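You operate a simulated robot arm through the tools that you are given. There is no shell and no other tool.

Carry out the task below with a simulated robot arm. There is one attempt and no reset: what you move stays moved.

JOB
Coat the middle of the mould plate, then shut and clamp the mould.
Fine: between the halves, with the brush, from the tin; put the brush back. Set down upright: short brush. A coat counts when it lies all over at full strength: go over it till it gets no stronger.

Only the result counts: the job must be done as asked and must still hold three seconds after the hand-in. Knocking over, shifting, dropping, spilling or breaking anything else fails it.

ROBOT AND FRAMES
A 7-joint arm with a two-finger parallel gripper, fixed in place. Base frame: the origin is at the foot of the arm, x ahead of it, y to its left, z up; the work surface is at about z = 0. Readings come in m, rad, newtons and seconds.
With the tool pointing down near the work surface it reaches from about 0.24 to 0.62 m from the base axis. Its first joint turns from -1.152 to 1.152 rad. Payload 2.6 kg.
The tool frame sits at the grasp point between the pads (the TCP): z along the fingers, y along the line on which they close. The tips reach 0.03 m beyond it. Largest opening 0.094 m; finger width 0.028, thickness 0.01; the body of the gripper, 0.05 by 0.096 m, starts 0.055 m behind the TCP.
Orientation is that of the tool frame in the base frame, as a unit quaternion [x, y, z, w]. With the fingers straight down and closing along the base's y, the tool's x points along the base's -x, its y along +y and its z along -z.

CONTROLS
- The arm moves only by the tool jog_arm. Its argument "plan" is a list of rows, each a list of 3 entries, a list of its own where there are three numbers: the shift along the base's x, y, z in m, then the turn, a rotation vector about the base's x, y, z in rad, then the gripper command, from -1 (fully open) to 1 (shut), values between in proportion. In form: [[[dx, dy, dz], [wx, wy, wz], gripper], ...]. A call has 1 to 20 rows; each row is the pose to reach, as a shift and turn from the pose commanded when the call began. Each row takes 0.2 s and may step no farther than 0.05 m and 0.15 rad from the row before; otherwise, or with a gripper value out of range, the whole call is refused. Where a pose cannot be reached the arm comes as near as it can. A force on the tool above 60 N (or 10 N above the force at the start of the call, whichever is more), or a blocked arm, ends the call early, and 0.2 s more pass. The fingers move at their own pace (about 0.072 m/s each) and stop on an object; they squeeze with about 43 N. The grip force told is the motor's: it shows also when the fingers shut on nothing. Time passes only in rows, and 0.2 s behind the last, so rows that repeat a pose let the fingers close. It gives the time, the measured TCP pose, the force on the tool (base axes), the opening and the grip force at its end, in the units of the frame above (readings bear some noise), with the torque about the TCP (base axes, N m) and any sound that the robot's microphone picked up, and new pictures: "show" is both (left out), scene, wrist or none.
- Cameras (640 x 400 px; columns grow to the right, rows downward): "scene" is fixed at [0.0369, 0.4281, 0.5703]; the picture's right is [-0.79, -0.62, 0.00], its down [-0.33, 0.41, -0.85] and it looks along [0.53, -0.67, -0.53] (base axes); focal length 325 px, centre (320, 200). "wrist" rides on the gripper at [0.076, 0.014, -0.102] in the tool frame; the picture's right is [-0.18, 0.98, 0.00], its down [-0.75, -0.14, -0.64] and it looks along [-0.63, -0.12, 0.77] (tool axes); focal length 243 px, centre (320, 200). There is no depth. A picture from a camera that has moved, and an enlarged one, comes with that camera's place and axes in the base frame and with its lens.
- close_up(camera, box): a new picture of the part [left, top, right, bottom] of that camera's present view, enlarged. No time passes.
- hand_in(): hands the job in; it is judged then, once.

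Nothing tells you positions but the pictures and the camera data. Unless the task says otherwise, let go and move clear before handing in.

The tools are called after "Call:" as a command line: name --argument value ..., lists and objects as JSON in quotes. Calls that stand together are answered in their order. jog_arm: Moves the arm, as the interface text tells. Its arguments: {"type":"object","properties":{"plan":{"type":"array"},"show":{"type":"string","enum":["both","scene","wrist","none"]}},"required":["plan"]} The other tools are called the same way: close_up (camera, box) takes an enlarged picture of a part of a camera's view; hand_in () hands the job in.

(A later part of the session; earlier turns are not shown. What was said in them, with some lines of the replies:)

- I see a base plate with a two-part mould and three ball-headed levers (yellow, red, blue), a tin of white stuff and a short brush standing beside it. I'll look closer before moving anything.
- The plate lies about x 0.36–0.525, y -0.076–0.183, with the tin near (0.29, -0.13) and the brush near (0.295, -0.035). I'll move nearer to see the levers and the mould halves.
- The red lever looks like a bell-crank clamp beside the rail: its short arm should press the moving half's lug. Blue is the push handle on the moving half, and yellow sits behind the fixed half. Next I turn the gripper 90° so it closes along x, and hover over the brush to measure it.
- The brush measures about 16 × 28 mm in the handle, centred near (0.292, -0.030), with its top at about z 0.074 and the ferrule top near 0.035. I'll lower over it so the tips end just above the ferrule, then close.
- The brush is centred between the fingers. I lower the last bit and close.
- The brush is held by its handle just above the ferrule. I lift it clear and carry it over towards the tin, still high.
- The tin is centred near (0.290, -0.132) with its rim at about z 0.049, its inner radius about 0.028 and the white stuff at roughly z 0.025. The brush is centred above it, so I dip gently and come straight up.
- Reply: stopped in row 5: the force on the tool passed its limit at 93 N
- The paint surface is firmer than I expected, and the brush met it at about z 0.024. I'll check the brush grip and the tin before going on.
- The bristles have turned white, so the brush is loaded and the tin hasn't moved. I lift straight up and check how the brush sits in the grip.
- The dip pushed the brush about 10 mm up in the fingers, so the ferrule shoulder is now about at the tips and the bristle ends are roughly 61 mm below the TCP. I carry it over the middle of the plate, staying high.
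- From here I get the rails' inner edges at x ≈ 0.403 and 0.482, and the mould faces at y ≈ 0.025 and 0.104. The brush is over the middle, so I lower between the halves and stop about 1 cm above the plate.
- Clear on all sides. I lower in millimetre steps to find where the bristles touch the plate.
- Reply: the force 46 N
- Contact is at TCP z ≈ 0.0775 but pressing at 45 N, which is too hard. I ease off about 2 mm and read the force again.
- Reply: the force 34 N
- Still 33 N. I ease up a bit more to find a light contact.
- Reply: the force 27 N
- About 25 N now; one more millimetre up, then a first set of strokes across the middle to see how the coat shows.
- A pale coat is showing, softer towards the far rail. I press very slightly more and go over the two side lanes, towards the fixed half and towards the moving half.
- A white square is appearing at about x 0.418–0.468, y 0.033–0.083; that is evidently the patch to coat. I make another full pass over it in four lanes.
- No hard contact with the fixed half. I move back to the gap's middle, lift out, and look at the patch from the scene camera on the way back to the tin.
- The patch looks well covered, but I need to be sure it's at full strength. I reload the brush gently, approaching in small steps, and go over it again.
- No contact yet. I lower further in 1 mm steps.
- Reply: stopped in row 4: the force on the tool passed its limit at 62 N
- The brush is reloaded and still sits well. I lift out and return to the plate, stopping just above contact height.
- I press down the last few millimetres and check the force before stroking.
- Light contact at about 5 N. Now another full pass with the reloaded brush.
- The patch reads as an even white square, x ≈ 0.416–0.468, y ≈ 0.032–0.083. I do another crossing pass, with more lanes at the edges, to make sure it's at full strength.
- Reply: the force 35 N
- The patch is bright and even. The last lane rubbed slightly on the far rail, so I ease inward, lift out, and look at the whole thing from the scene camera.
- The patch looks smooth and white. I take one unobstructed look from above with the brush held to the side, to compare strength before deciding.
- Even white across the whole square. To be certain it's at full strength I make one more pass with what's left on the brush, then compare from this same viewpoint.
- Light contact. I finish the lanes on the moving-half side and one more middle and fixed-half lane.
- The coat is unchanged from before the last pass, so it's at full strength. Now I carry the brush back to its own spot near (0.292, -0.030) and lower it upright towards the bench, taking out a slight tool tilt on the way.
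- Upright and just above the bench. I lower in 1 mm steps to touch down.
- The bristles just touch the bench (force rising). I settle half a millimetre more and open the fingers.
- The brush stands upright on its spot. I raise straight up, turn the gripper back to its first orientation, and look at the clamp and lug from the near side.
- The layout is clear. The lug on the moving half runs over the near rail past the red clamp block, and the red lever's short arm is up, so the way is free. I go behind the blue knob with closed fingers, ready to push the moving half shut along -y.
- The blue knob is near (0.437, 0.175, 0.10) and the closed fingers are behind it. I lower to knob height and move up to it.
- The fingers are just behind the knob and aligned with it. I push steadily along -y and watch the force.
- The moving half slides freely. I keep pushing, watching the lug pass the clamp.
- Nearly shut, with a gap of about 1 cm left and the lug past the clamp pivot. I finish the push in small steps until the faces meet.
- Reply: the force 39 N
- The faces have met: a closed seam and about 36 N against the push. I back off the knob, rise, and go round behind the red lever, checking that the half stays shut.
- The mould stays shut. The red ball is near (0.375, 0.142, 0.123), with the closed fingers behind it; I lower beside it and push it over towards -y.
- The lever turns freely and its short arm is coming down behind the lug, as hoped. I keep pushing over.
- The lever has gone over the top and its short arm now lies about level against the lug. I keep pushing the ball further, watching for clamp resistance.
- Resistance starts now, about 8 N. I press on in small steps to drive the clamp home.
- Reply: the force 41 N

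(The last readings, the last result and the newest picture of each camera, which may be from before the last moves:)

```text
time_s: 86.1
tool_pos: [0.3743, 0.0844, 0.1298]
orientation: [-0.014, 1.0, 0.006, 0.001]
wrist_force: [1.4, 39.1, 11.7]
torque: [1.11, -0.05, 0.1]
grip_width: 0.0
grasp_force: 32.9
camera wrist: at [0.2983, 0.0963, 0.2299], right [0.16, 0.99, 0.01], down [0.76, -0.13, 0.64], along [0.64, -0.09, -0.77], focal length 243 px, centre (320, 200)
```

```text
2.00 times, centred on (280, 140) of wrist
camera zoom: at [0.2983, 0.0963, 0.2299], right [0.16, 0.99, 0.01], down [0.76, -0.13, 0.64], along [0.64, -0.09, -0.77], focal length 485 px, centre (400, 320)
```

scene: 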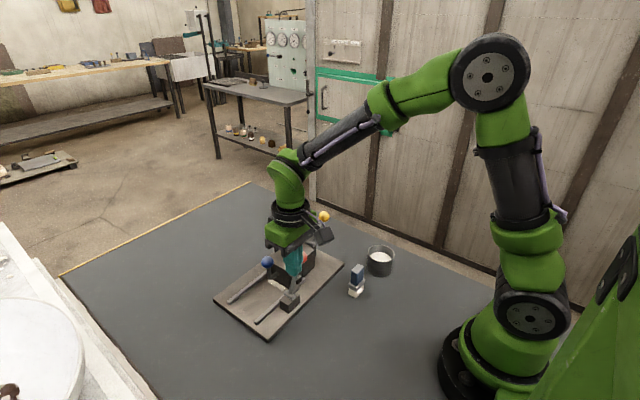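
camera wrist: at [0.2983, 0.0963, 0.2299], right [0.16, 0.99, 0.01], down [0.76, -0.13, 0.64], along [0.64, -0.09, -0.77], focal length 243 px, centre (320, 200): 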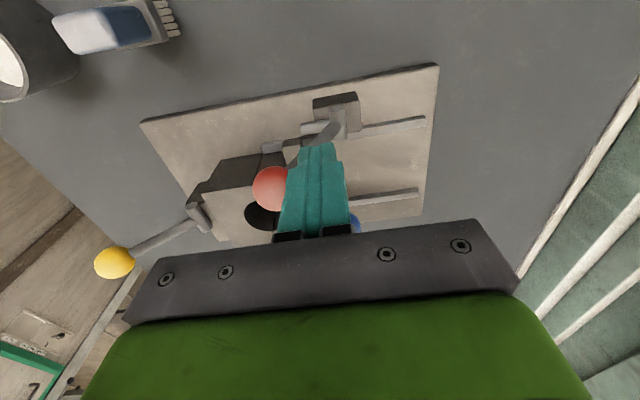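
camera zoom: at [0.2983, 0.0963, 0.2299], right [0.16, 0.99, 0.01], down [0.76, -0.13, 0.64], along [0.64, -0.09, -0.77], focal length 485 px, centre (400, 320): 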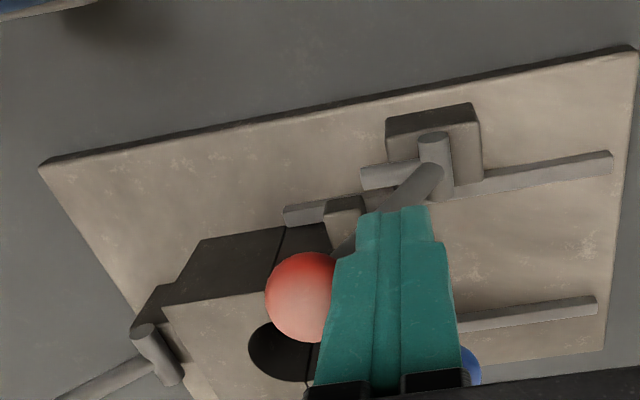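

The lever is now firmly stopped at about 39 N, with its short arm lying level next to the lug. I back off and look closely at whether it's really clamped.

Call:
jog_arm --plan '[[[0, 0.012, 0], [0, 0, 0], 1], [[0, 0.03, 0.0], [0, 0, 0], 1], [[0, 0.045, 0.02], [0, 0, 0], 1], [[0, 0.045, 0.06], [0, 0, 0], 1], [[-0.02, 0.03, 0.08], [0, 0, 0], 1], [[-0.05, 0.02, 0.08], [0, 0, 0], 1], [[-0.06, 0.01, 0.06], [0, 0, 0], 1], [[-0.06, 0.01, 0.06], [0, 0, 0], 1]]'

Call:
close_up --camera "scene" --box '[240, 210, 340, 330]'

Call:
close_up --camera "wrist" --box '[180, 80, 420, 220]'

```text
time_s: 87.9
tool_pos: [0.3169, 0.0872, 0.1862]
orientation: [-0.012, 1.0, -0.002, 0.0]
wrist_force: [0.5, 0.3, 0.3]
torque: [-0.02, -0.03, 0.01]
grip_width: 0.0
grasp_force: 32.9
camera wrist: at [0.2404, 0.1015, 0.2873], right [0.16, 0.99, 0.0], down [0.76, -0.12, 0.64], along [0.63, -0.11, -0.77], focal length 243 px, centre (320, 200)
```

scene: 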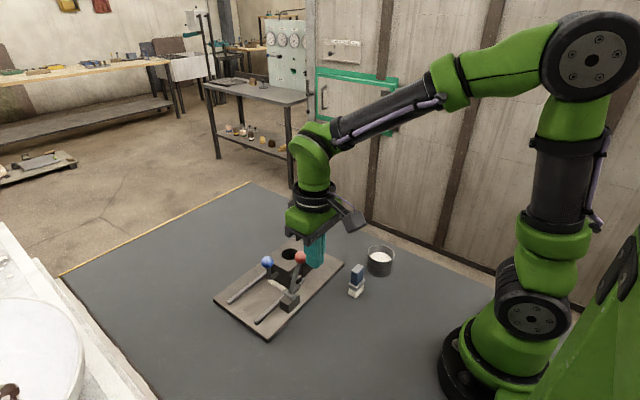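
wrist: 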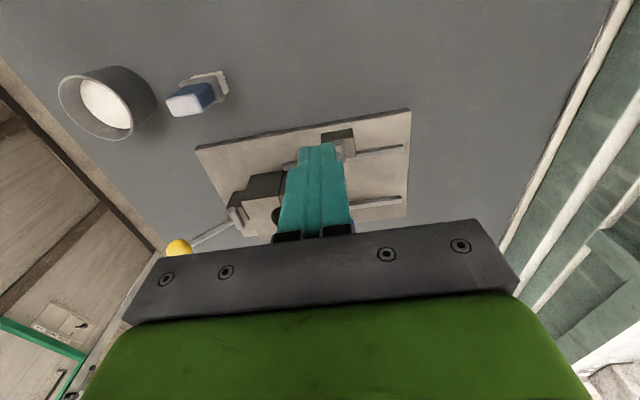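

```text
3.33 times, centred on (290, 270) of scene
camera zoom: at [0.0369, 0.4281, 0.5703], right [-0.79, -0.62, 0.0], down [-0.33, 0.41, -0.85], along [0.53, -0.67, -0.53], focal length 1083 px, centre (420, -33)
```

zoom: 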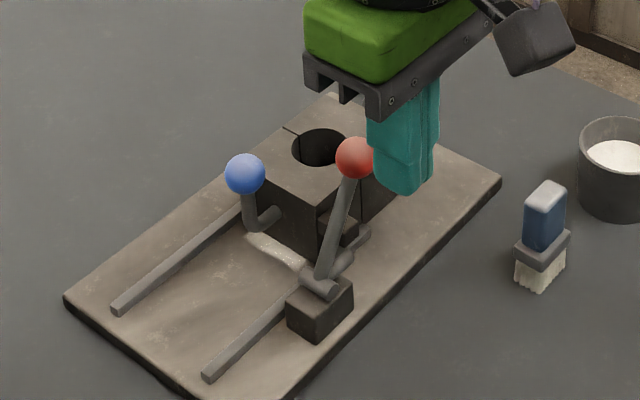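

```text
2.67 times, centred on (300, 150) of wrist
camera zoom: at [0.2404, 0.1015, 0.2873], right [0.16, 0.99, 0.0], down [0.76, -0.12, 0.64], along [0.63, -0.11, -0.77], focal length 647 px, centre (373, 333)
```

zoom: 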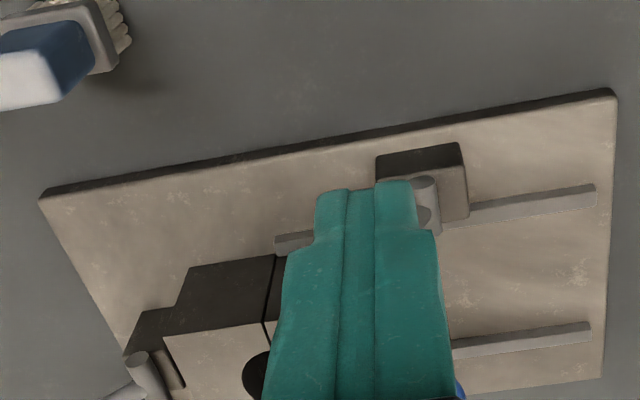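

Call:
jog_arm --plan '[[[0.0, 0.0, 0.02], [0, 0, 0], -1], [[0.0, 0.0, 0.02], [0, 0, 0], -1], [[0.0, 0.0, 0.02], [0, 0, 0], -1], [[0.0, 0.0, 0.02], [0, 0, 0], -1]]'

Call:
close_up --camera "scene" --box '[250, 230, 330, 320]'

Call:
close_up --camera "wrist" --box '[220, 80, 400, 220]'

```text
time_s: 88.9
tool_pos: [0.3157, 0.0877, 0.2056]
orientation: [-0.01, 1.0, -0.001, 0.0]
wrist_force: [-1.1, 0.8, 0.6]
torque: [-0.01, 0.01, 0.01]
grip_width: 0.0941
grasp_force: 0.1
camera wrist: at [0.2399, 0.102, 0.3072], right [0.16, 0.99, 0.0], down [0.76, -0.12, 0.64], along [0.63, -0.11, -0.77], focal length 243 px, centre (320, 200)
```

scene: 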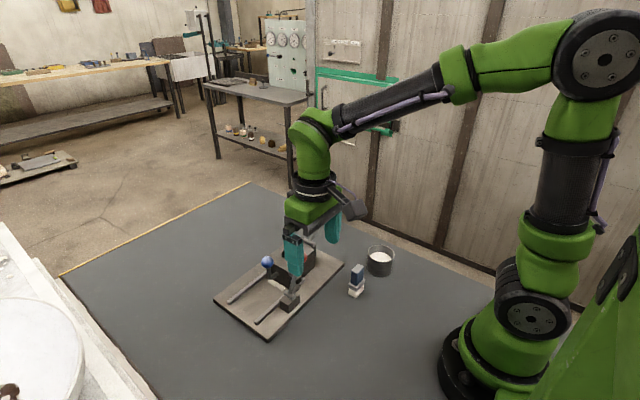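
wrist: 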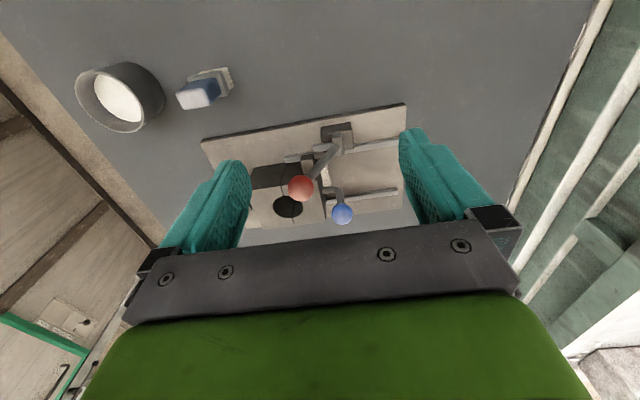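

```text
4.44 times, centred on (290, 275) of scene
camera zoom: at [0.0369, 0.4281, 0.5703], right [-0.79, -0.62, 0.0], down [-0.33, 0.41, -0.85], along [0.53, -0.67, -0.53], focal length 1444 px, centre (453, -133)
```

zoom: 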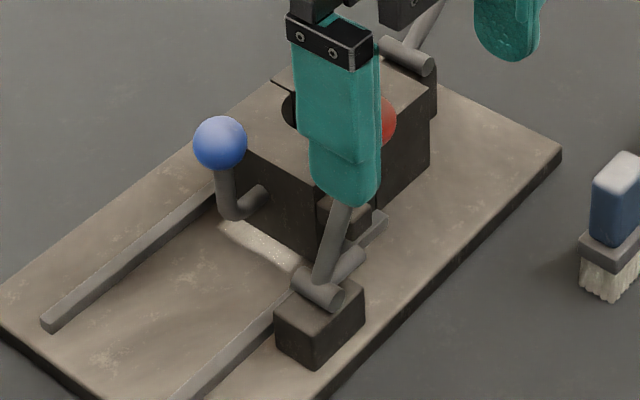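

```text
2.86 times, centred on (310, 150) of wrist
camera zoom: at [0.2399, 0.102, 0.3072], right [0.16, 0.99, 0.0], down [0.76, -0.12, 0.64], along [0.63, -0.11, -0.77], focal length 693 px, centre (349, 343)
```

zoom: 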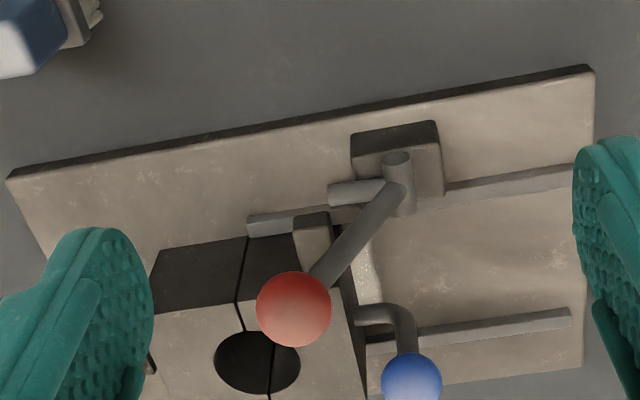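

The fingers block the scene view. I move aside to get a clear look at clamp, lug and seam.

Call:
jog_arm --plan '[[[0.0, -0.03, 0.02], [0, 0, 0], -1], [[0.0, -0.06, 0.03], [0, 0, 0], -1], [[0.0, -0.09, 0.03], [0, 0, 0], -1], [[0.0, -0.11, 0.03], [0, 0, 0], -1], [[0.0, -0.11, 0.03], [0, 0, 0], -1]]'

Call:
close_up --camera "scene" --box '[250, 230, 330, 320]'

Call:
close_up --camera "wrist" --box '[280, 80, 460, 220]'

```text
time_s: 90.1
tool_pos: [0.3154, -0.0234, 0.2363]
orientation: [-0.01, 1.0, -0.001, 0.001]
wrist_force: [-0.3, -0.1, 0.9]
torque: [0.01, -0.01, 0.04]
grip_width: 0.0938
grasp_force: 0.0
camera wrist: at [0.2399, -0.0083, 0.3374], right [0.16, 0.99, 0.0], down [0.76, -0.12, 0.64], along [0.63, -0.11, -0.77], focal length 243 px, centre (320, 200)
```

scene: 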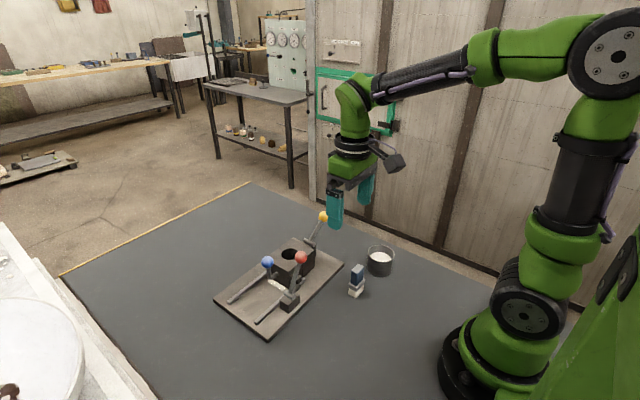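
wrist: 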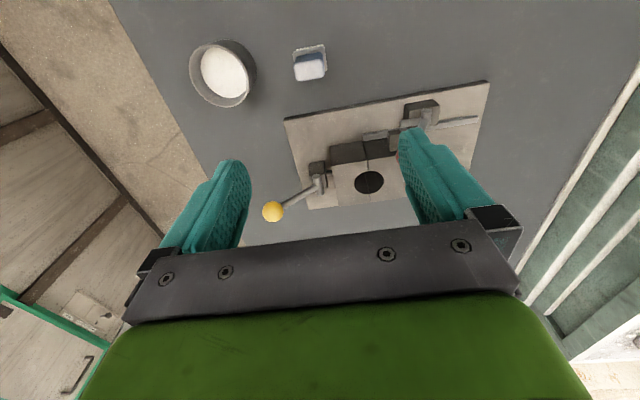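

```text
4.44 times, centred on (290, 275) of scene
camera zoom: at [0.0369, 0.4281, 0.5703], right [-0.79, -0.62, 0.0], down [-0.33, 0.41, -0.85], along [0.53, -0.67, -0.53], focal length 1444 px, centre (453, -133)
```

zoom: 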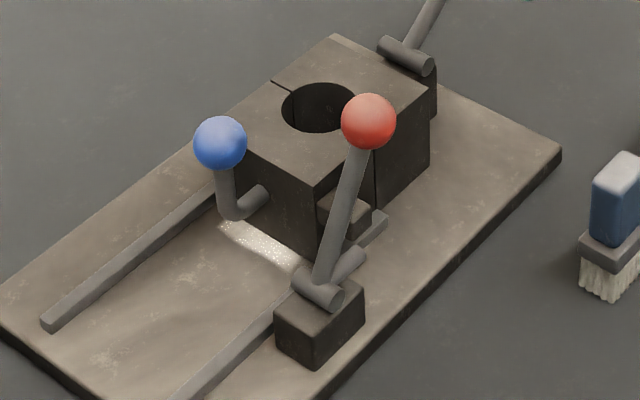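

```text
2.86 times, centred on (370, 150) of wrist
camera zoom: at [0.2399, -0.0083, 0.3374], right [0.16, 0.99, 0.0], down [0.76, -0.12, 0.64], along [0.63, -0.11, -0.77], focal length 693 px, centre (177, 343)
```

zoom: 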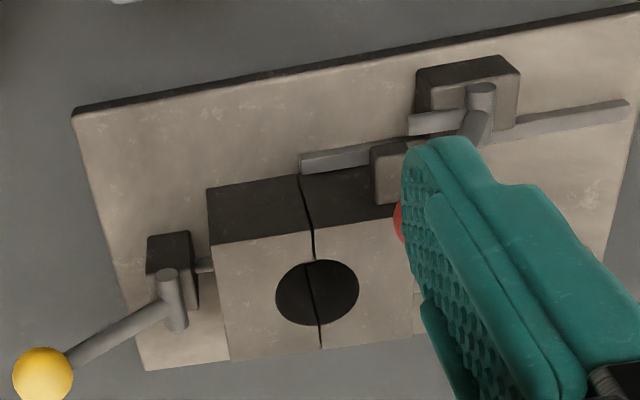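

Call:
close_up --camera "scene" --box '[272, 245, 312, 295]'

Call:
close_up --camera "wrist" --box '[340, 90, 420, 150]'

```text
8.00 times, centred on (292, 270) of scene
camera zoom: at [0.0369, 0.4281, 0.5703], right [-0.79, -0.62, 0.0], down [-0.33, 0.41, -0.85], along [0.53, -0.67, -0.53], focal length 2598 px, centre (544, -360)
```

zoom: 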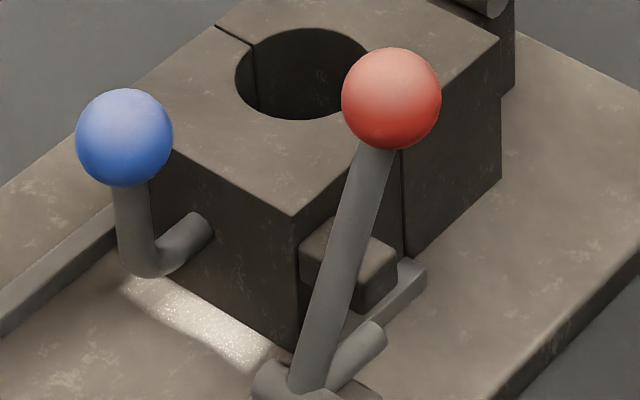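

```text
6.67 times, centred on (380, 120) of wrist
camera zoom: at [0.2399, -0.0083, 0.3374], right [0.16, 0.99, 0.0], down [0.76, -0.12, 0.64], along [0.63, -0.11, -0.77], focal length 1618 px, centre (-80, 733)
```

zoom: 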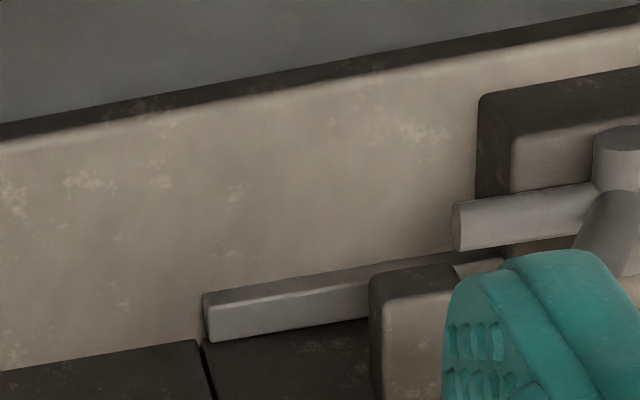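

I need to see how the red lever's short arm lies against the lug, which I can't judge from here. I'll turn the wrist camera to look along +y, tilted low, to see arm tip and lug end-on.

Call:
jog_arm --plan '[[[0.004, -0.003, 0.0], [0, 0, 0.145], -1], [[0.008, -0.006, 0.0], [0, 0, 0.29], -1], [[0.012, -0.009, 0.0], [0, 0, 0.435], -1], [[0.016, -0.012, 0.0], [0, 0, 0.58], -1], [[0.02, -0.015, 0.0], [0, 0, 0.725], -1], [[0.024, -0.018, 0.0], [0, 0, 0.87], -1], [[0.028, -0.021, 0.0], [0, 0, 1.015], -1], [[0.032, -0.024, 0.0], [0, 0, 1.16], -1], [[0.036, -0.027, 0.0], [0, 0, 1.305], -1], [[0.04, -0.03, 0.0], [0, 0, 1.45], -1], [[0.04, -0.03, 0.0], [0, 0, 1.57], -1], [[0.04, -0.03, 0.0], [0, 0, 1.57], -1]]' --show "none"

Call:
jog_arm --plan '[[[0, -0.005, -0.01], [0.12, 0, 0], -1], [[0, -0.01, -0.02], [0.24, 0, 0], -1], [[0, -0.015, -0.03], [0.36, 0, 0], -1], [[0, -0.02, -0.04], [0.48, 0, 0], -1], [[0, -0.02, -0.06], [0.55, 0, 0], -1], [[0, -0.02, -0.08], [0.55, 0, 0], -1], [[0, -0.02, -0.08], [0.55, 0, 0], -1]]'

Call:
close_up --camera "wrist" --box '[220, 80, 420, 240]'

```text
time_s: 92.7
tool_pos: [0.3548, -0.0524, 0.2373]
orientation: [0.715, -0.699, 0.0, -0.001]
wrist_force: [0.3, 0.0, 0.1]
torque: [0.02, 0.0, -0.01]
grip_width: 0.094
grasp_force: 0.1
```

```text
time_s: 94.3
tool_pos: [0.3552, -0.0743, 0.1571]
orientation: [0.686, -0.675, -0.19, -0.195]
wrist_force: [0.2, 0.2, -0.7]
torque: [0.01, 0.02, 0.0]
grip_width: 0.0938
grasp_force: 0.0
camera wrist: at [0.3434, -0.1912, 0.2034], right [-0.99, 0.14, 0.09], down [0.13, 0.31, 0.94], along [0.11, 0.94, -0.32], focal length 243 px, centre (320, 200)
```

scene: 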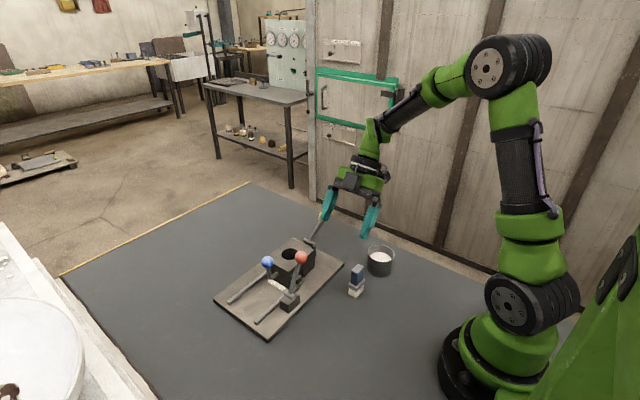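
wrist: 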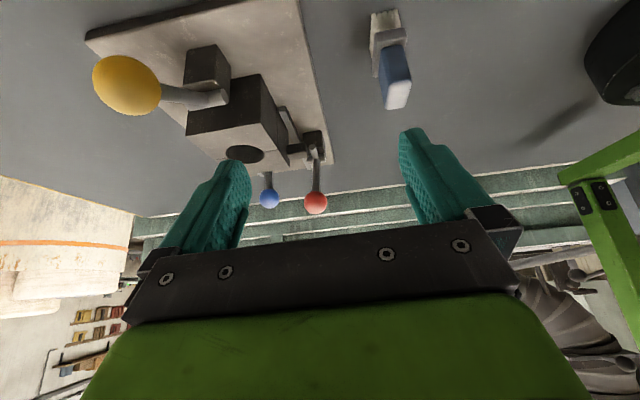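

```text
2.50 times, centred on (320, 160) of wrist
camera zoom: at [0.3434, -0.1912, 0.2034], right [-0.99, 0.14, 0.09], down [0.13, 0.31, 0.94], along [0.11, 0.94, -0.32], focal length 606 px, centre (320, 300)
```

zoom: 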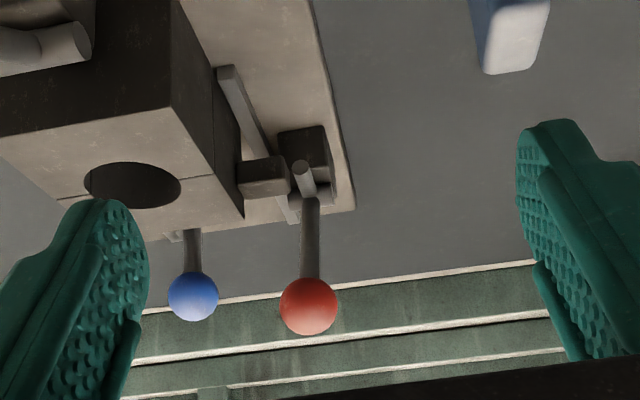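

Call:
close_up --camera "wrist" --box '[270, 110, 350, 170]'

```text
6.67 times, centred on (310, 140) of wrist
camera zoom: at [0.3434, -0.1912, 0.2034], right [-0.99, 0.14, 0.09], down [0.13, 0.31, 0.94], along [0.11, 0.94, -0.32], focal length 1618 px, centre (387, 600)
```

zoom: 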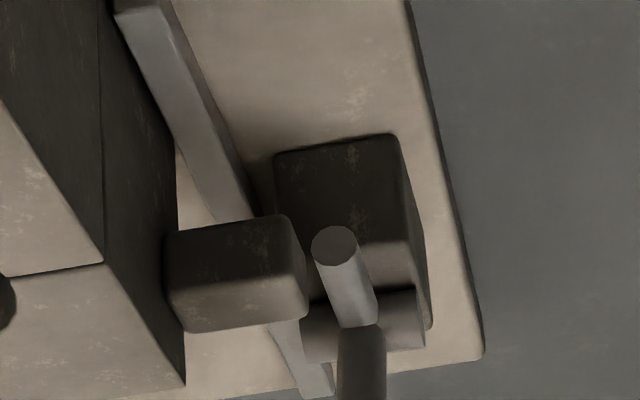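

End-on, the short arm has swung down right beside and just behind the lug, and the lever rests at its end stop. To learn whether it really holds, I'll test it gently: close the fingers on the -y side of the blue knob and nudge it towards +y with a few newtons.

Call:
jog_arm --plan '[[[0, 0.0, 0.03], [-0.1, 0, 0], -1], [[0, 0.0, 0.06], [-0.22, 0, 0], -0.5], [[0, 0.005, 0.07], [-0.34, 0, 0], 0.2], [[0.01, 0.02, 0.07], [-0.46, 0, 0], 1], [[0.03, 0.05, 0.07], [-0.55, 0, 0], 1], [[0.05, 0.085, 0.07], [-0.55, 0, 0], 1], [[0.07, 0.115, 0.07], [-0.55, 0, 0], 1], [[0.082, 0.131, 0.06], [-0.55, 0, 0], 1], [[0.082, 0.131, 0.03], [-0.55, 0, 0], 1], [[0.082, 0.131, 0.0], [-0.55, 0, 0], 1], [[0.082, 0.131, 0.0], [-0.55, 0, 0], 1]]'

Call:
close_up --camera "wrist" --box '[200, 60, 440, 240]'

Call:
close_up --camera "scene" --box '[240, 200, 340, 310]'

```text
time_s: 96.7
tool_pos: [0.4363, 0.0572, 0.1566]
orientation: [0.714, -0.701, 0.0, -0.001]
wrist_force: [0.4, 0.8, 0.3]
torque: [0.02, 0.04, 0.02]
grip_width: 0.0002
grasp_force: 32.9
camera wrist: at [0.4242, -0.0178, 0.2582], right [-0.99, 0.17, 0.0], down [0.13, 0.76, 0.64], along [0.11, 0.63, -0.77], focal length 243 px, centre (320, 200)
```

scene: 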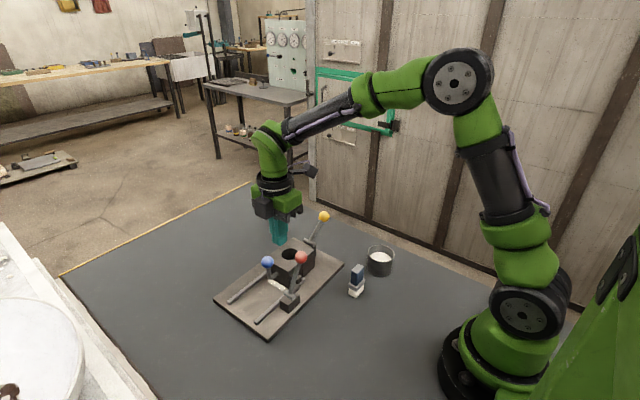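
wrist: 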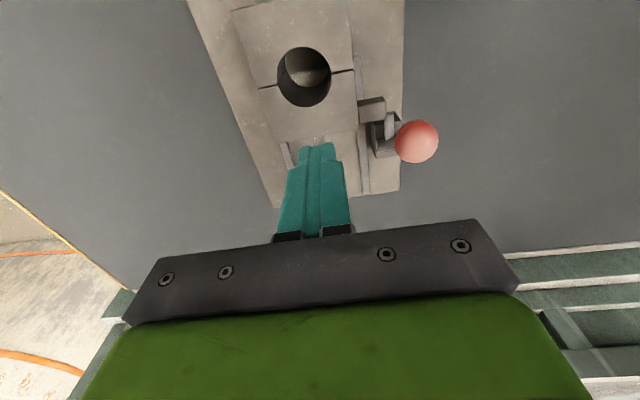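

```text
2.22 times, centred on (320, 150) of wrist
camera zoom: at [0.4242, -0.0178, 0.2582], right [-0.99, 0.17, 0.0], down [0.13, 0.76, 0.64], along [0.11, 0.63, -0.77], focal length 539 px, centre (320, 311)
```

zoom: 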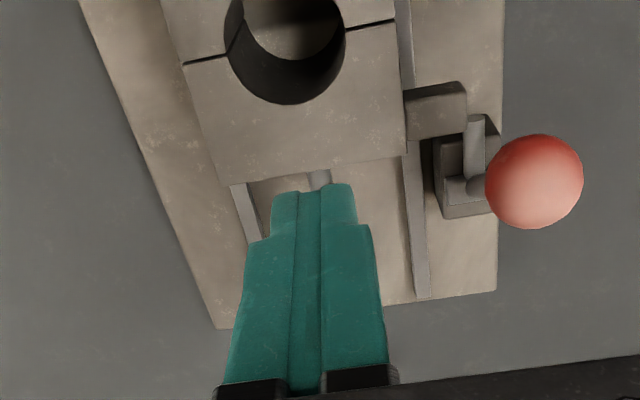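

```text
3.64 times, centred on (290, 255) of scene
camera zoom: at [0.0369, 0.4281, 0.5703], right [-0.79, -0.62, 0.0], down [-0.33, 0.41, -0.85], along [0.53, -0.67, -0.53], focal length 1181 px, centre (429, 0)
```

zoom: 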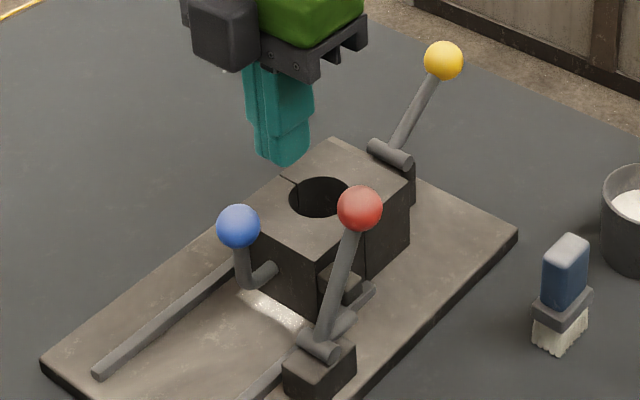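

I lower the closed fingers just on the -y side of the blue knob, then nudge towards +y in small steps.

Call:
jog_arm --plan '[[[0, 0, -0.025], [0, 0, 0], 1], [[0, 0, -0.048], [0, 0, 0], 1], [[0, 0.003, -0.048], [0, 0, 0], 1], [[0, 0.006, -0.048], [0, 0, 0], 1], [[0, 0.008, -0.048], [0, 0, 0], 1], [[0, 0.01, -0.048], [0, 0, 0], 1], [[0, 0.01, -0.048], [0, 0, 0], 1]]'

Call:
close_up --camera "scene" --box '[240, 200, 340, 310]'

```text
time_s: 98.3
tool_pos: [0.4368, 0.0683, 0.1081]
orientation: [0.714, -0.7, 0.001, 0.0]
wrist_force: [-2.1, -8.1, 1.4]
torque: [-0.09, 0.04, 0.04]
grip_width: 0.0001
grasp_force: 32.8
camera wrist: at [0.4246, -0.0082, 0.2101], right [-0.99, 0.17, 0.0], down [0.13, 0.76, 0.64], along [0.11, 0.63, -0.77], focal length 243 px, centre (320, 200)
```

scene: 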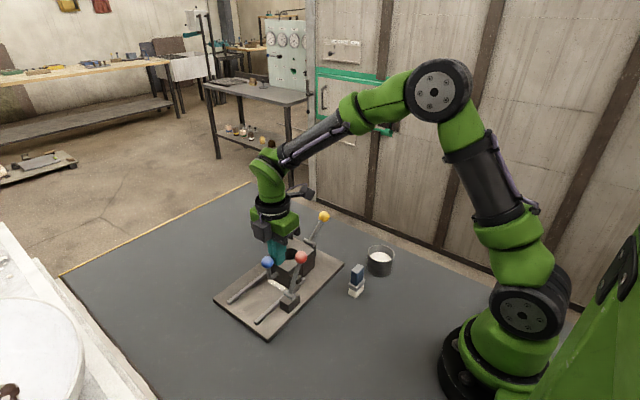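
wrist: 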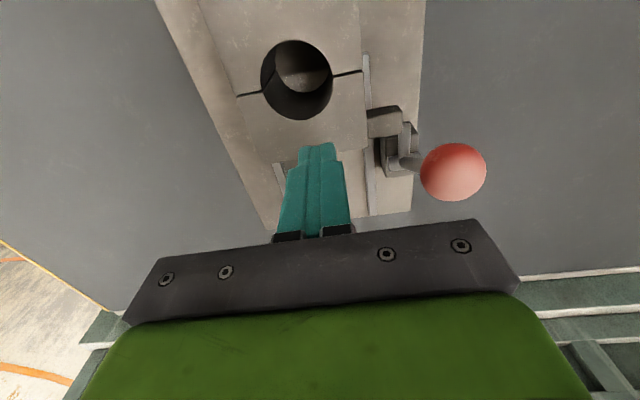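

```text
3.64 times, centred on (290, 255) of scene
camera zoom: at [0.0369, 0.4281, 0.5703], right [-0.79, -0.62, 0.0], down [-0.33, 0.41, -0.85], along [0.53, -0.67, -0.53], focal length 1181 px, centre (429, 0)
```

zoom: 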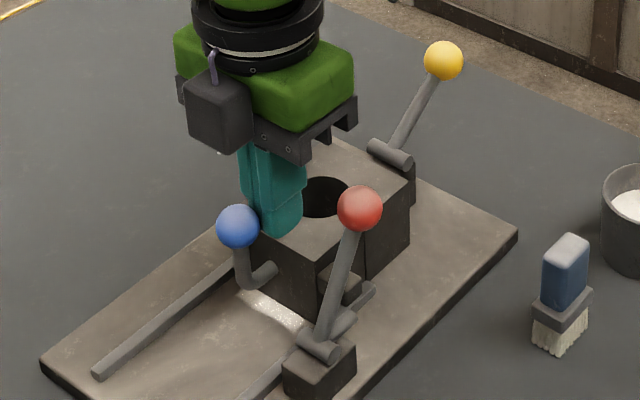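

The knob pushes back at 8 N and hasn't moved, although the half slid freely (about 1 N) before. I nudge 2 mm further to confirm the clamp is holding.

Call:
jog_arm --plan '[[[0, 0.001, 0], [0, 0, 0], 1], [[0, 0.002, 0], [0, 0, 0], 1], [[0, 0.002, 0], [0, 0, 0], 1]]' --show "scene"

Call:
close_up --camera "scene" --box '[240, 200, 340, 310]'

Call:
close_up --camera "wrist" --box '[220, 20, 440, 180]'

```text
time_s: 99.1
tool_pos: [0.4359, 0.0668, 0.11]
orientation: [0.713, -0.702, 0.001, 0.0]
wrist_force: [-6.9, -21.0, 6.6]
torque: [-0.2, 0.12, 0.0]
grip_width: 0.0002
grasp_force: 33.1
```

scene: 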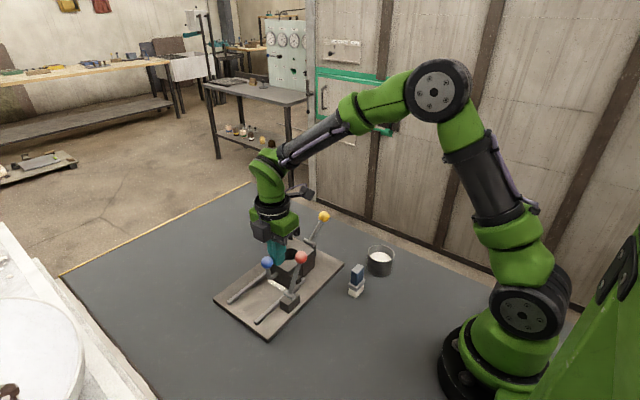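

```text
3.64 times, centred on (290, 255) of scene
camera zoom: at [0.0368, 0.4281, 0.5703], right [-0.79, -0.62, 0.0], down [-0.33, 0.41, -0.85], along [0.53, -0.67, -0.53], focal length 1181 px, centre (429, 0)
```

zoom: 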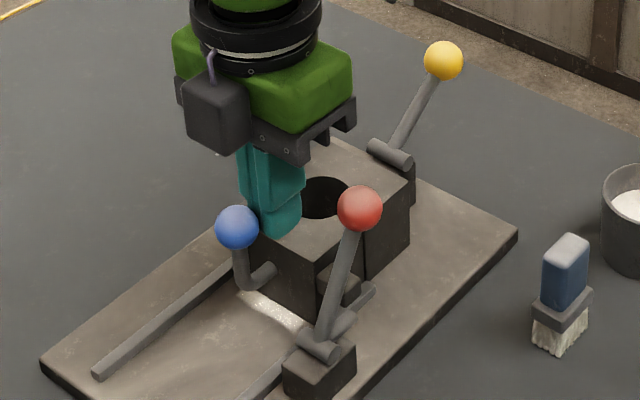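

```text
2.50 times, centred on (330, 100) of wrist
camera zoom: at [0.4246, -0.0071, 0.2101], right [-0.99, 0.17, 0.0], down [0.13, 0.76, 0.64], along [0.11, 0.63, -0.77], focal length 606 px, centre (295, 450)
```

zoom: 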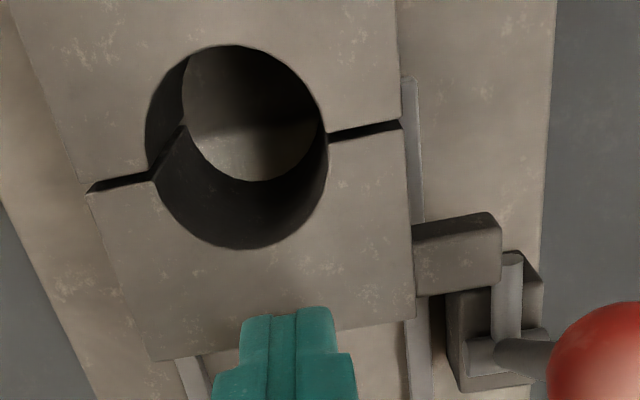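

The half is held at 21 N, but the seam has opened to about 2 mm, so there's some play. I want it tightly shut under the clamp, so I back off, turn the gripper again and press the half shut from the +y side while watching the seam.

Call:
jog_arm --plan '[[[0, -0.004, 0], [0, 0, 0], 1], [[0, -0.01, 0.005], [0, 0, 0], 1], [[0, -0.01, 0.045], [0, 0, 0], 1], [[0, -0.01, 0.09], [0, 0, 0], 1], [[0, 0.0, 0.1], [0, 0, -0.145], 1], [[0, 0.01, 0.1], [0, 0, -0.29], 1], [[0, 0.02, 0.1], [0, 0, -0.435], 1], [[0, 0.03, 0.1], [0, 0, -0.58], 1], [[0, 0.04, 0.1], [0, 0, -0.725], 1], [[0, 0.05, 0.1], [0, 0, -0.87], 1], [[0, 0.06, 0.1], [0, 0, -1.015], 1], [[0, 0.07, 0.1], [0, 0, -1.16], 1], [[0, 0.075, 0.1], [0, 0, -1.305], 1], [[0, 0.075, 0.1], [0, 0, -1.45], 1], [[0, 0.075, 0.1], [0, 0, -1.585], 1], [[0, 0.075, 0.06], [0, 0, -1.585], 1], [[0, 0.075, 0.02], [0, 0, -1.585], 1], [[0, 0.075, 0.0], [0, 0, -1.585], 1], [[0, 0.075, 0.0], [0, 0, -1.585], 1]]'

Call:
close_up --camera "wrist" --box '[140, 60, 340, 220]'

Call:
close_up --camera "scene" --box '[250, 230, 330, 300]'

```text
time_s: 103.1
tool_pos: [0.4353, 0.1449, 0.1098]
orientation: [-0.003, 1.0, 0.0, 0.0]
wrist_force: [0.1, 0.2, 0.4]
torque: [0.0, -0.02, 0.01]
grip_width: 0.0
grasp_force: 33.0
camera wrist: at [0.3608, 0.1601, 0.2107], right [0.18, 0.98, 0.0], down [0.75, -0.14, 0.64], along [0.63, -0.12, -0.77], focal length 243 px, centre (320, 200)
```

scene: 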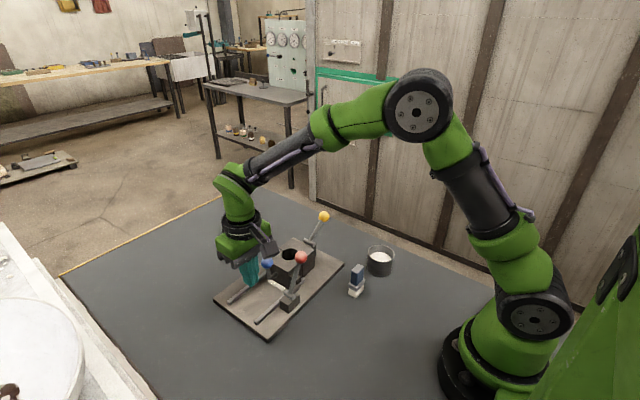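
wrist: 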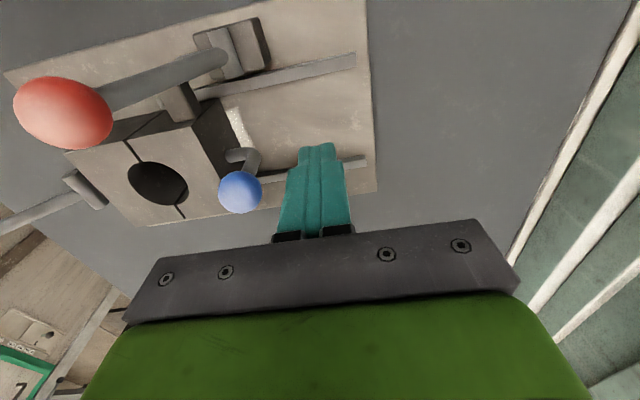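

```text
2.50 times, centred on (240, 140) of wrist
camera zoom: at [0.3608, 0.1601, 0.2107], right [0.18, 0.98, 0.0], down [0.75, -0.14, 0.64], along [0.63, -0.12, -0.77], focal length 606 px, centre (520, 350)
```

zoom: 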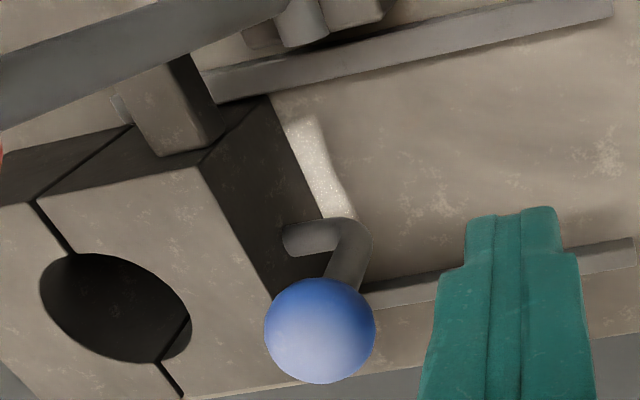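

```text
5.71 times, centred on (290, 265) of scene
camera zoom: at [0.0369, 0.4281, 0.5703], right [-0.79, -0.62, 0.0], down [-0.33, 0.41, -0.85], along [0.53, -0.67, -0.53], focal length 1856 px, centre (491, -171)
```

zoom: 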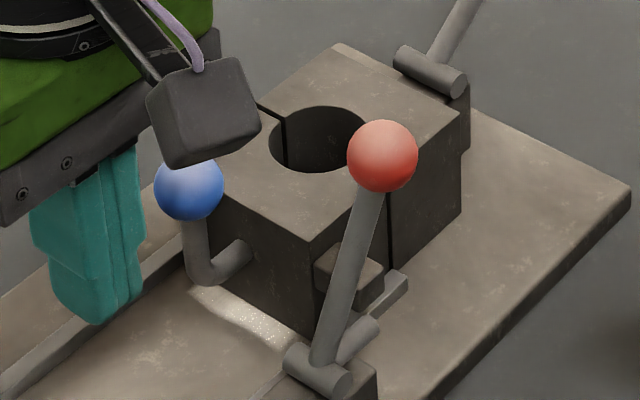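

I push the half firmly shut again and look at the seam under load.

Call:
jog_arm --plan '[[[0, -0.01, -0.002], [0, 0, 0], 1], [[0, -0.02, -0.002], [0, 0, 0], 1], [[0, -0.026, -0.002], [0, 0, 0], 1], [[0, -0.03, -0.002], [0, 0, 0], 1], [[0, -0.033, -0.002], [0, 0, 0], 1], [[0, -0.036, -0.002], [0, 0, 0], 1], [[0, -0.036, -0.002], [0, 0, 0], 1]]'

Call:
close_up --camera "wrist" --box '[140, 60, 340, 220]'

Call:
close_up --camera "scene" --box '[250, 230, 330, 300]'

```text
time_s: 104.7
tool_pos: [0.4357, 0.1149, 0.1075]
orientation: [-0.007, 1.0, 0.003, 0.001]
wrist_force: [10.2, 31.6, -8.5]
torque: [0.45, -0.06, 0.21]
grip_width: 0.0
grasp_force: 33.4
camera wrist: at [0.3607, 0.129, 0.209], right [0.17, 0.99, 0.01], down [0.75, -0.14, 0.64], along [0.63, -0.1, -0.77], focal length 243 px, centre (320, 200)
```

scene: 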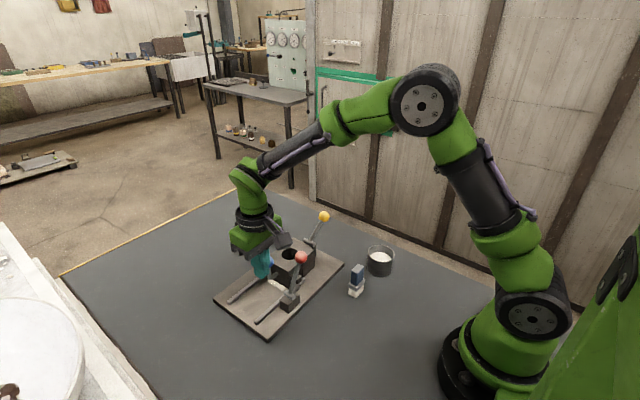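
wrist: 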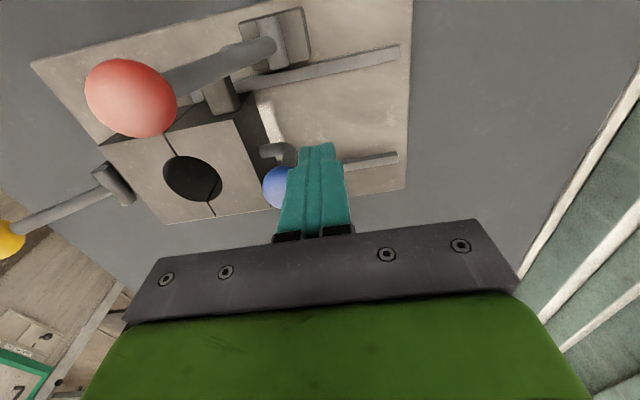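

```text
2.50 times, centred on (240, 140) of wrist
camera zoom: at [0.3607, 0.129, 0.209], right [0.17, 0.99, 0.01], down [0.75, -0.14, 0.64], along [0.63, -0.1, -0.77], focal length 606 px, centre (520, 350)
```

zoom: 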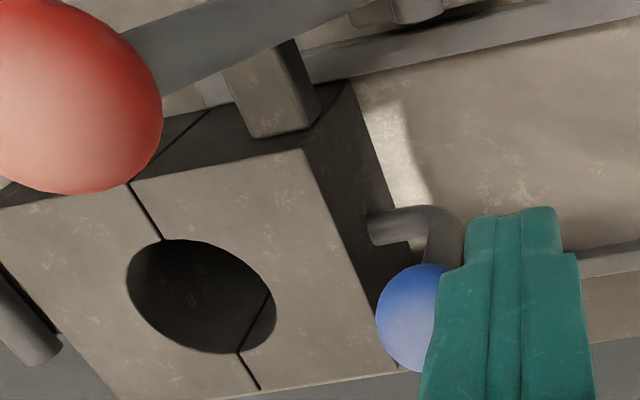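

```text
5.71 times, centred on (290, 265) of scene
camera zoom: at [0.0369, 0.4281, 0.5703], right [-0.79, -0.62, 0.0], down [-0.33, 0.41, -0.85], along [0.53, -0.67, -0.53], focal length 1856 px, centre (491, -171)
```

zoom: 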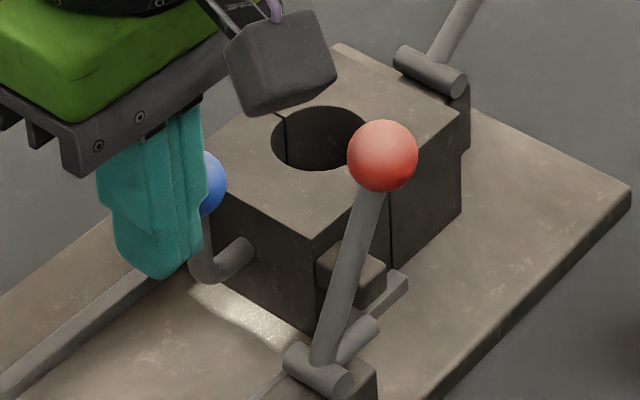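

Pressed shut, the seam closes to a hairline and the red lever stays at its far stop, past centre with its arm behind the lug. I back off the knob without dragging it, rise clear, and check everything.

Call:
jog_arm --plan '[[[0, 0.006, 0], [0, 0, 0], 1], [[0, 0.016, 0], [0, 0, 0], 1], [[0, 0.035, 0.005], [0, 0, 0], 1], [[0, 0.045, 0.045], [0, 0, 0], 1], [[0, 0.055, 0.09], [0, 0, 0], 1], [[-0.02, 0.07, 0.12], [0, 0, 0], 1], [[-0.06, 0.09, 0.14], [0, 0, 0], 1], [[-0.06, 0.09, 0.14], [0, 0, 0], 1]]'

Call:
close_up --camera "scene" --box '[250, 230, 330, 300]'

Call:
close_up --camera "wrist" --box '[100, 60, 300, 220]'

```text
time_s: 106.5
tool_pos: [0.3773, 0.1971, 0.2463]
orientation: [-0.003, 1.0, 0.0, 0.001]
wrist_force: [-0.2, 0.5, -0.6]
torque: [0.01, -0.01, -0.03]
grip_width: 0.0
grasp_force: 33.5
camera wrist: at [0.3024, 0.2128, 0.3476], right [0.18, 0.98, 0.0], down [0.75, -0.14, 0.64], along [0.63, -0.12, -0.77], focal length 243 px, centre (320, 200)
```

scene: 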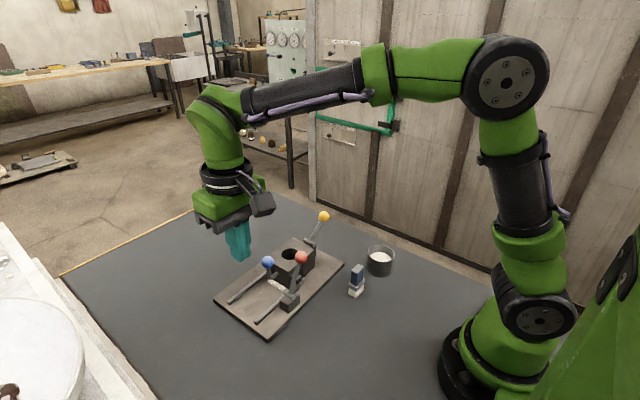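
wrist: 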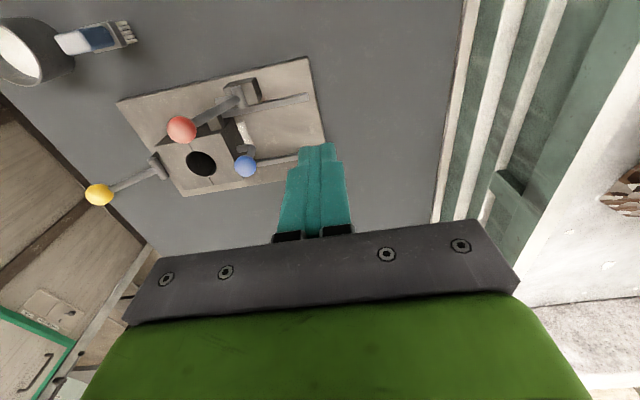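

```text
5.71 times, centred on (290, 265) of scene
camera zoom: at [0.0368, 0.4281, 0.5703], right [-0.79, -0.62, 0.0], down [-0.33, 0.41, -0.85], along [0.53, -0.67, -0.53], focal length 1856 px, centre (491, -171)
```

zoom: 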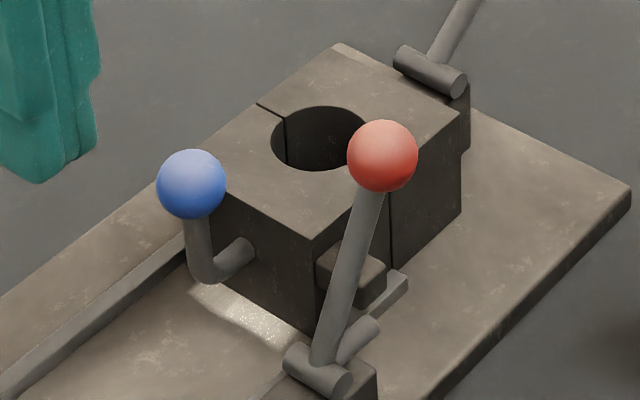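

```text
2.50 times, centred on (200, 140) of wrist
camera zoom: at [0.3024, 0.2128, 0.3476], right [0.18, 0.98, 0.0], down [0.75, -0.14, 0.64], along [0.63, -0.12, -0.77], focal length 606 px, centre (620, 350)
```

zoom: 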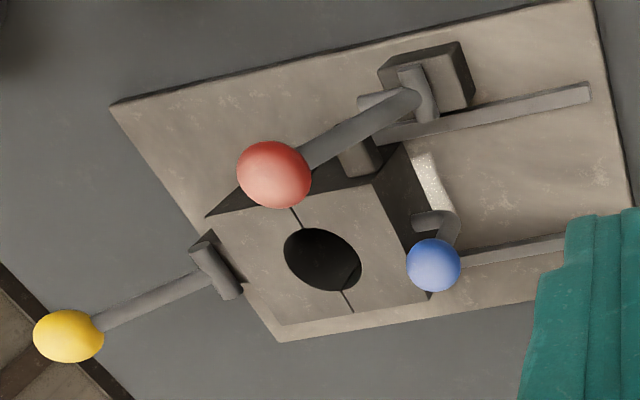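

The mould is shut with a hairline seam, the red clamp lever is over at its stop and the arm is clear. A last check of the brush and tin.

Call:
close_up --camera "scene" --box '[330, 230, 410, 310]'

Call:
close_up --camera "scene" --box '[200, 190, 420, 350]'

```text
5.00 times, centred on (370, 270) of scene
camera zoom: at [0.0368, 0.4281, 0.5703], right [-0.79, -0.62, 0.0], down [-0.33, 0.41, -0.85], along [0.53, -0.67, -0.53], focal length 1624 px, centre (70, -150)
```

zoom: 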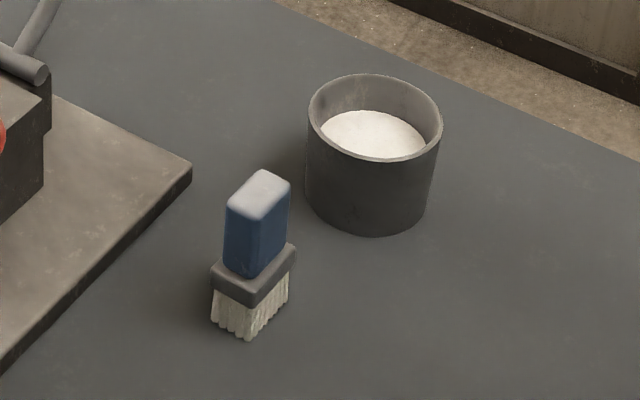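

```text
2.50 times, centred on (310, 270) of scene
camera zoom: at [0.0368, 0.4281, 0.5703], right [-0.79, -0.62, 0.0], down [-0.33, 0.41, -0.85], along [0.53, -0.67, -0.53], focal length 812 px, centre (345, 25)
```

zoom: 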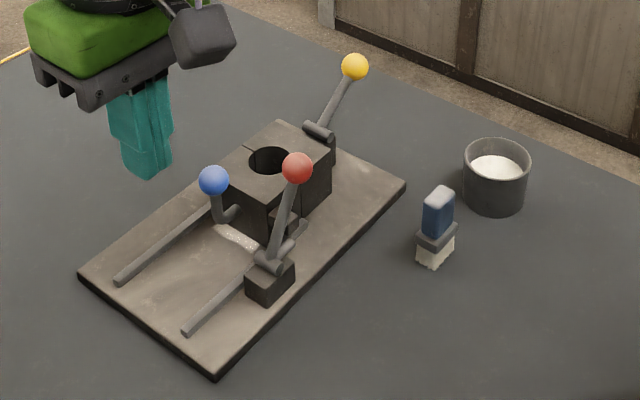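

The coat is full, the brush stands upright on its spot, the tin is unmoved, and the mould is shut with the red clamp thrown. I hand in.

Call:
hand_in

```text
The job is handed in.
```

I coated the middle of the mould plate, put the brush back, shut the mould and threw the clamp, then handed the job in. No verdict came back, so I can't say whether it passed.

- **Coat:** the white square between the halves, about 5 × 5 cm, is even. The last full pass made no visible change, so I took it as full strength.
- **Brush and tin:** the brush stands upright on its own spot. The tin looks unmoved in the last picture, although two dips met the stuff in it hard, at peaks of 93 N and 62 N.
- **Mould:** I pushed the moving half shut with the blue knob until the faces met. In the last pictures the seam is a hairline.
- **Clamp:** I took the red lever to be the clamp and threw it over to its far stop.
    - **Hold test:** I pushed the shut half towards opening. It gave about 1–2 mm, then held against 21 N, although before the clamp was thrown it had slid at about 1 N. I pressed it shut again after the test.
    - **Not confirmed:** from the pictures I couldn't confirm that the red lever's short arm bears squarely on the lug of the moving half; it sits right beside and behind it. My evidence that it holds is that test.
- **Yellow lever:** I took it for an ejector and left it alone.
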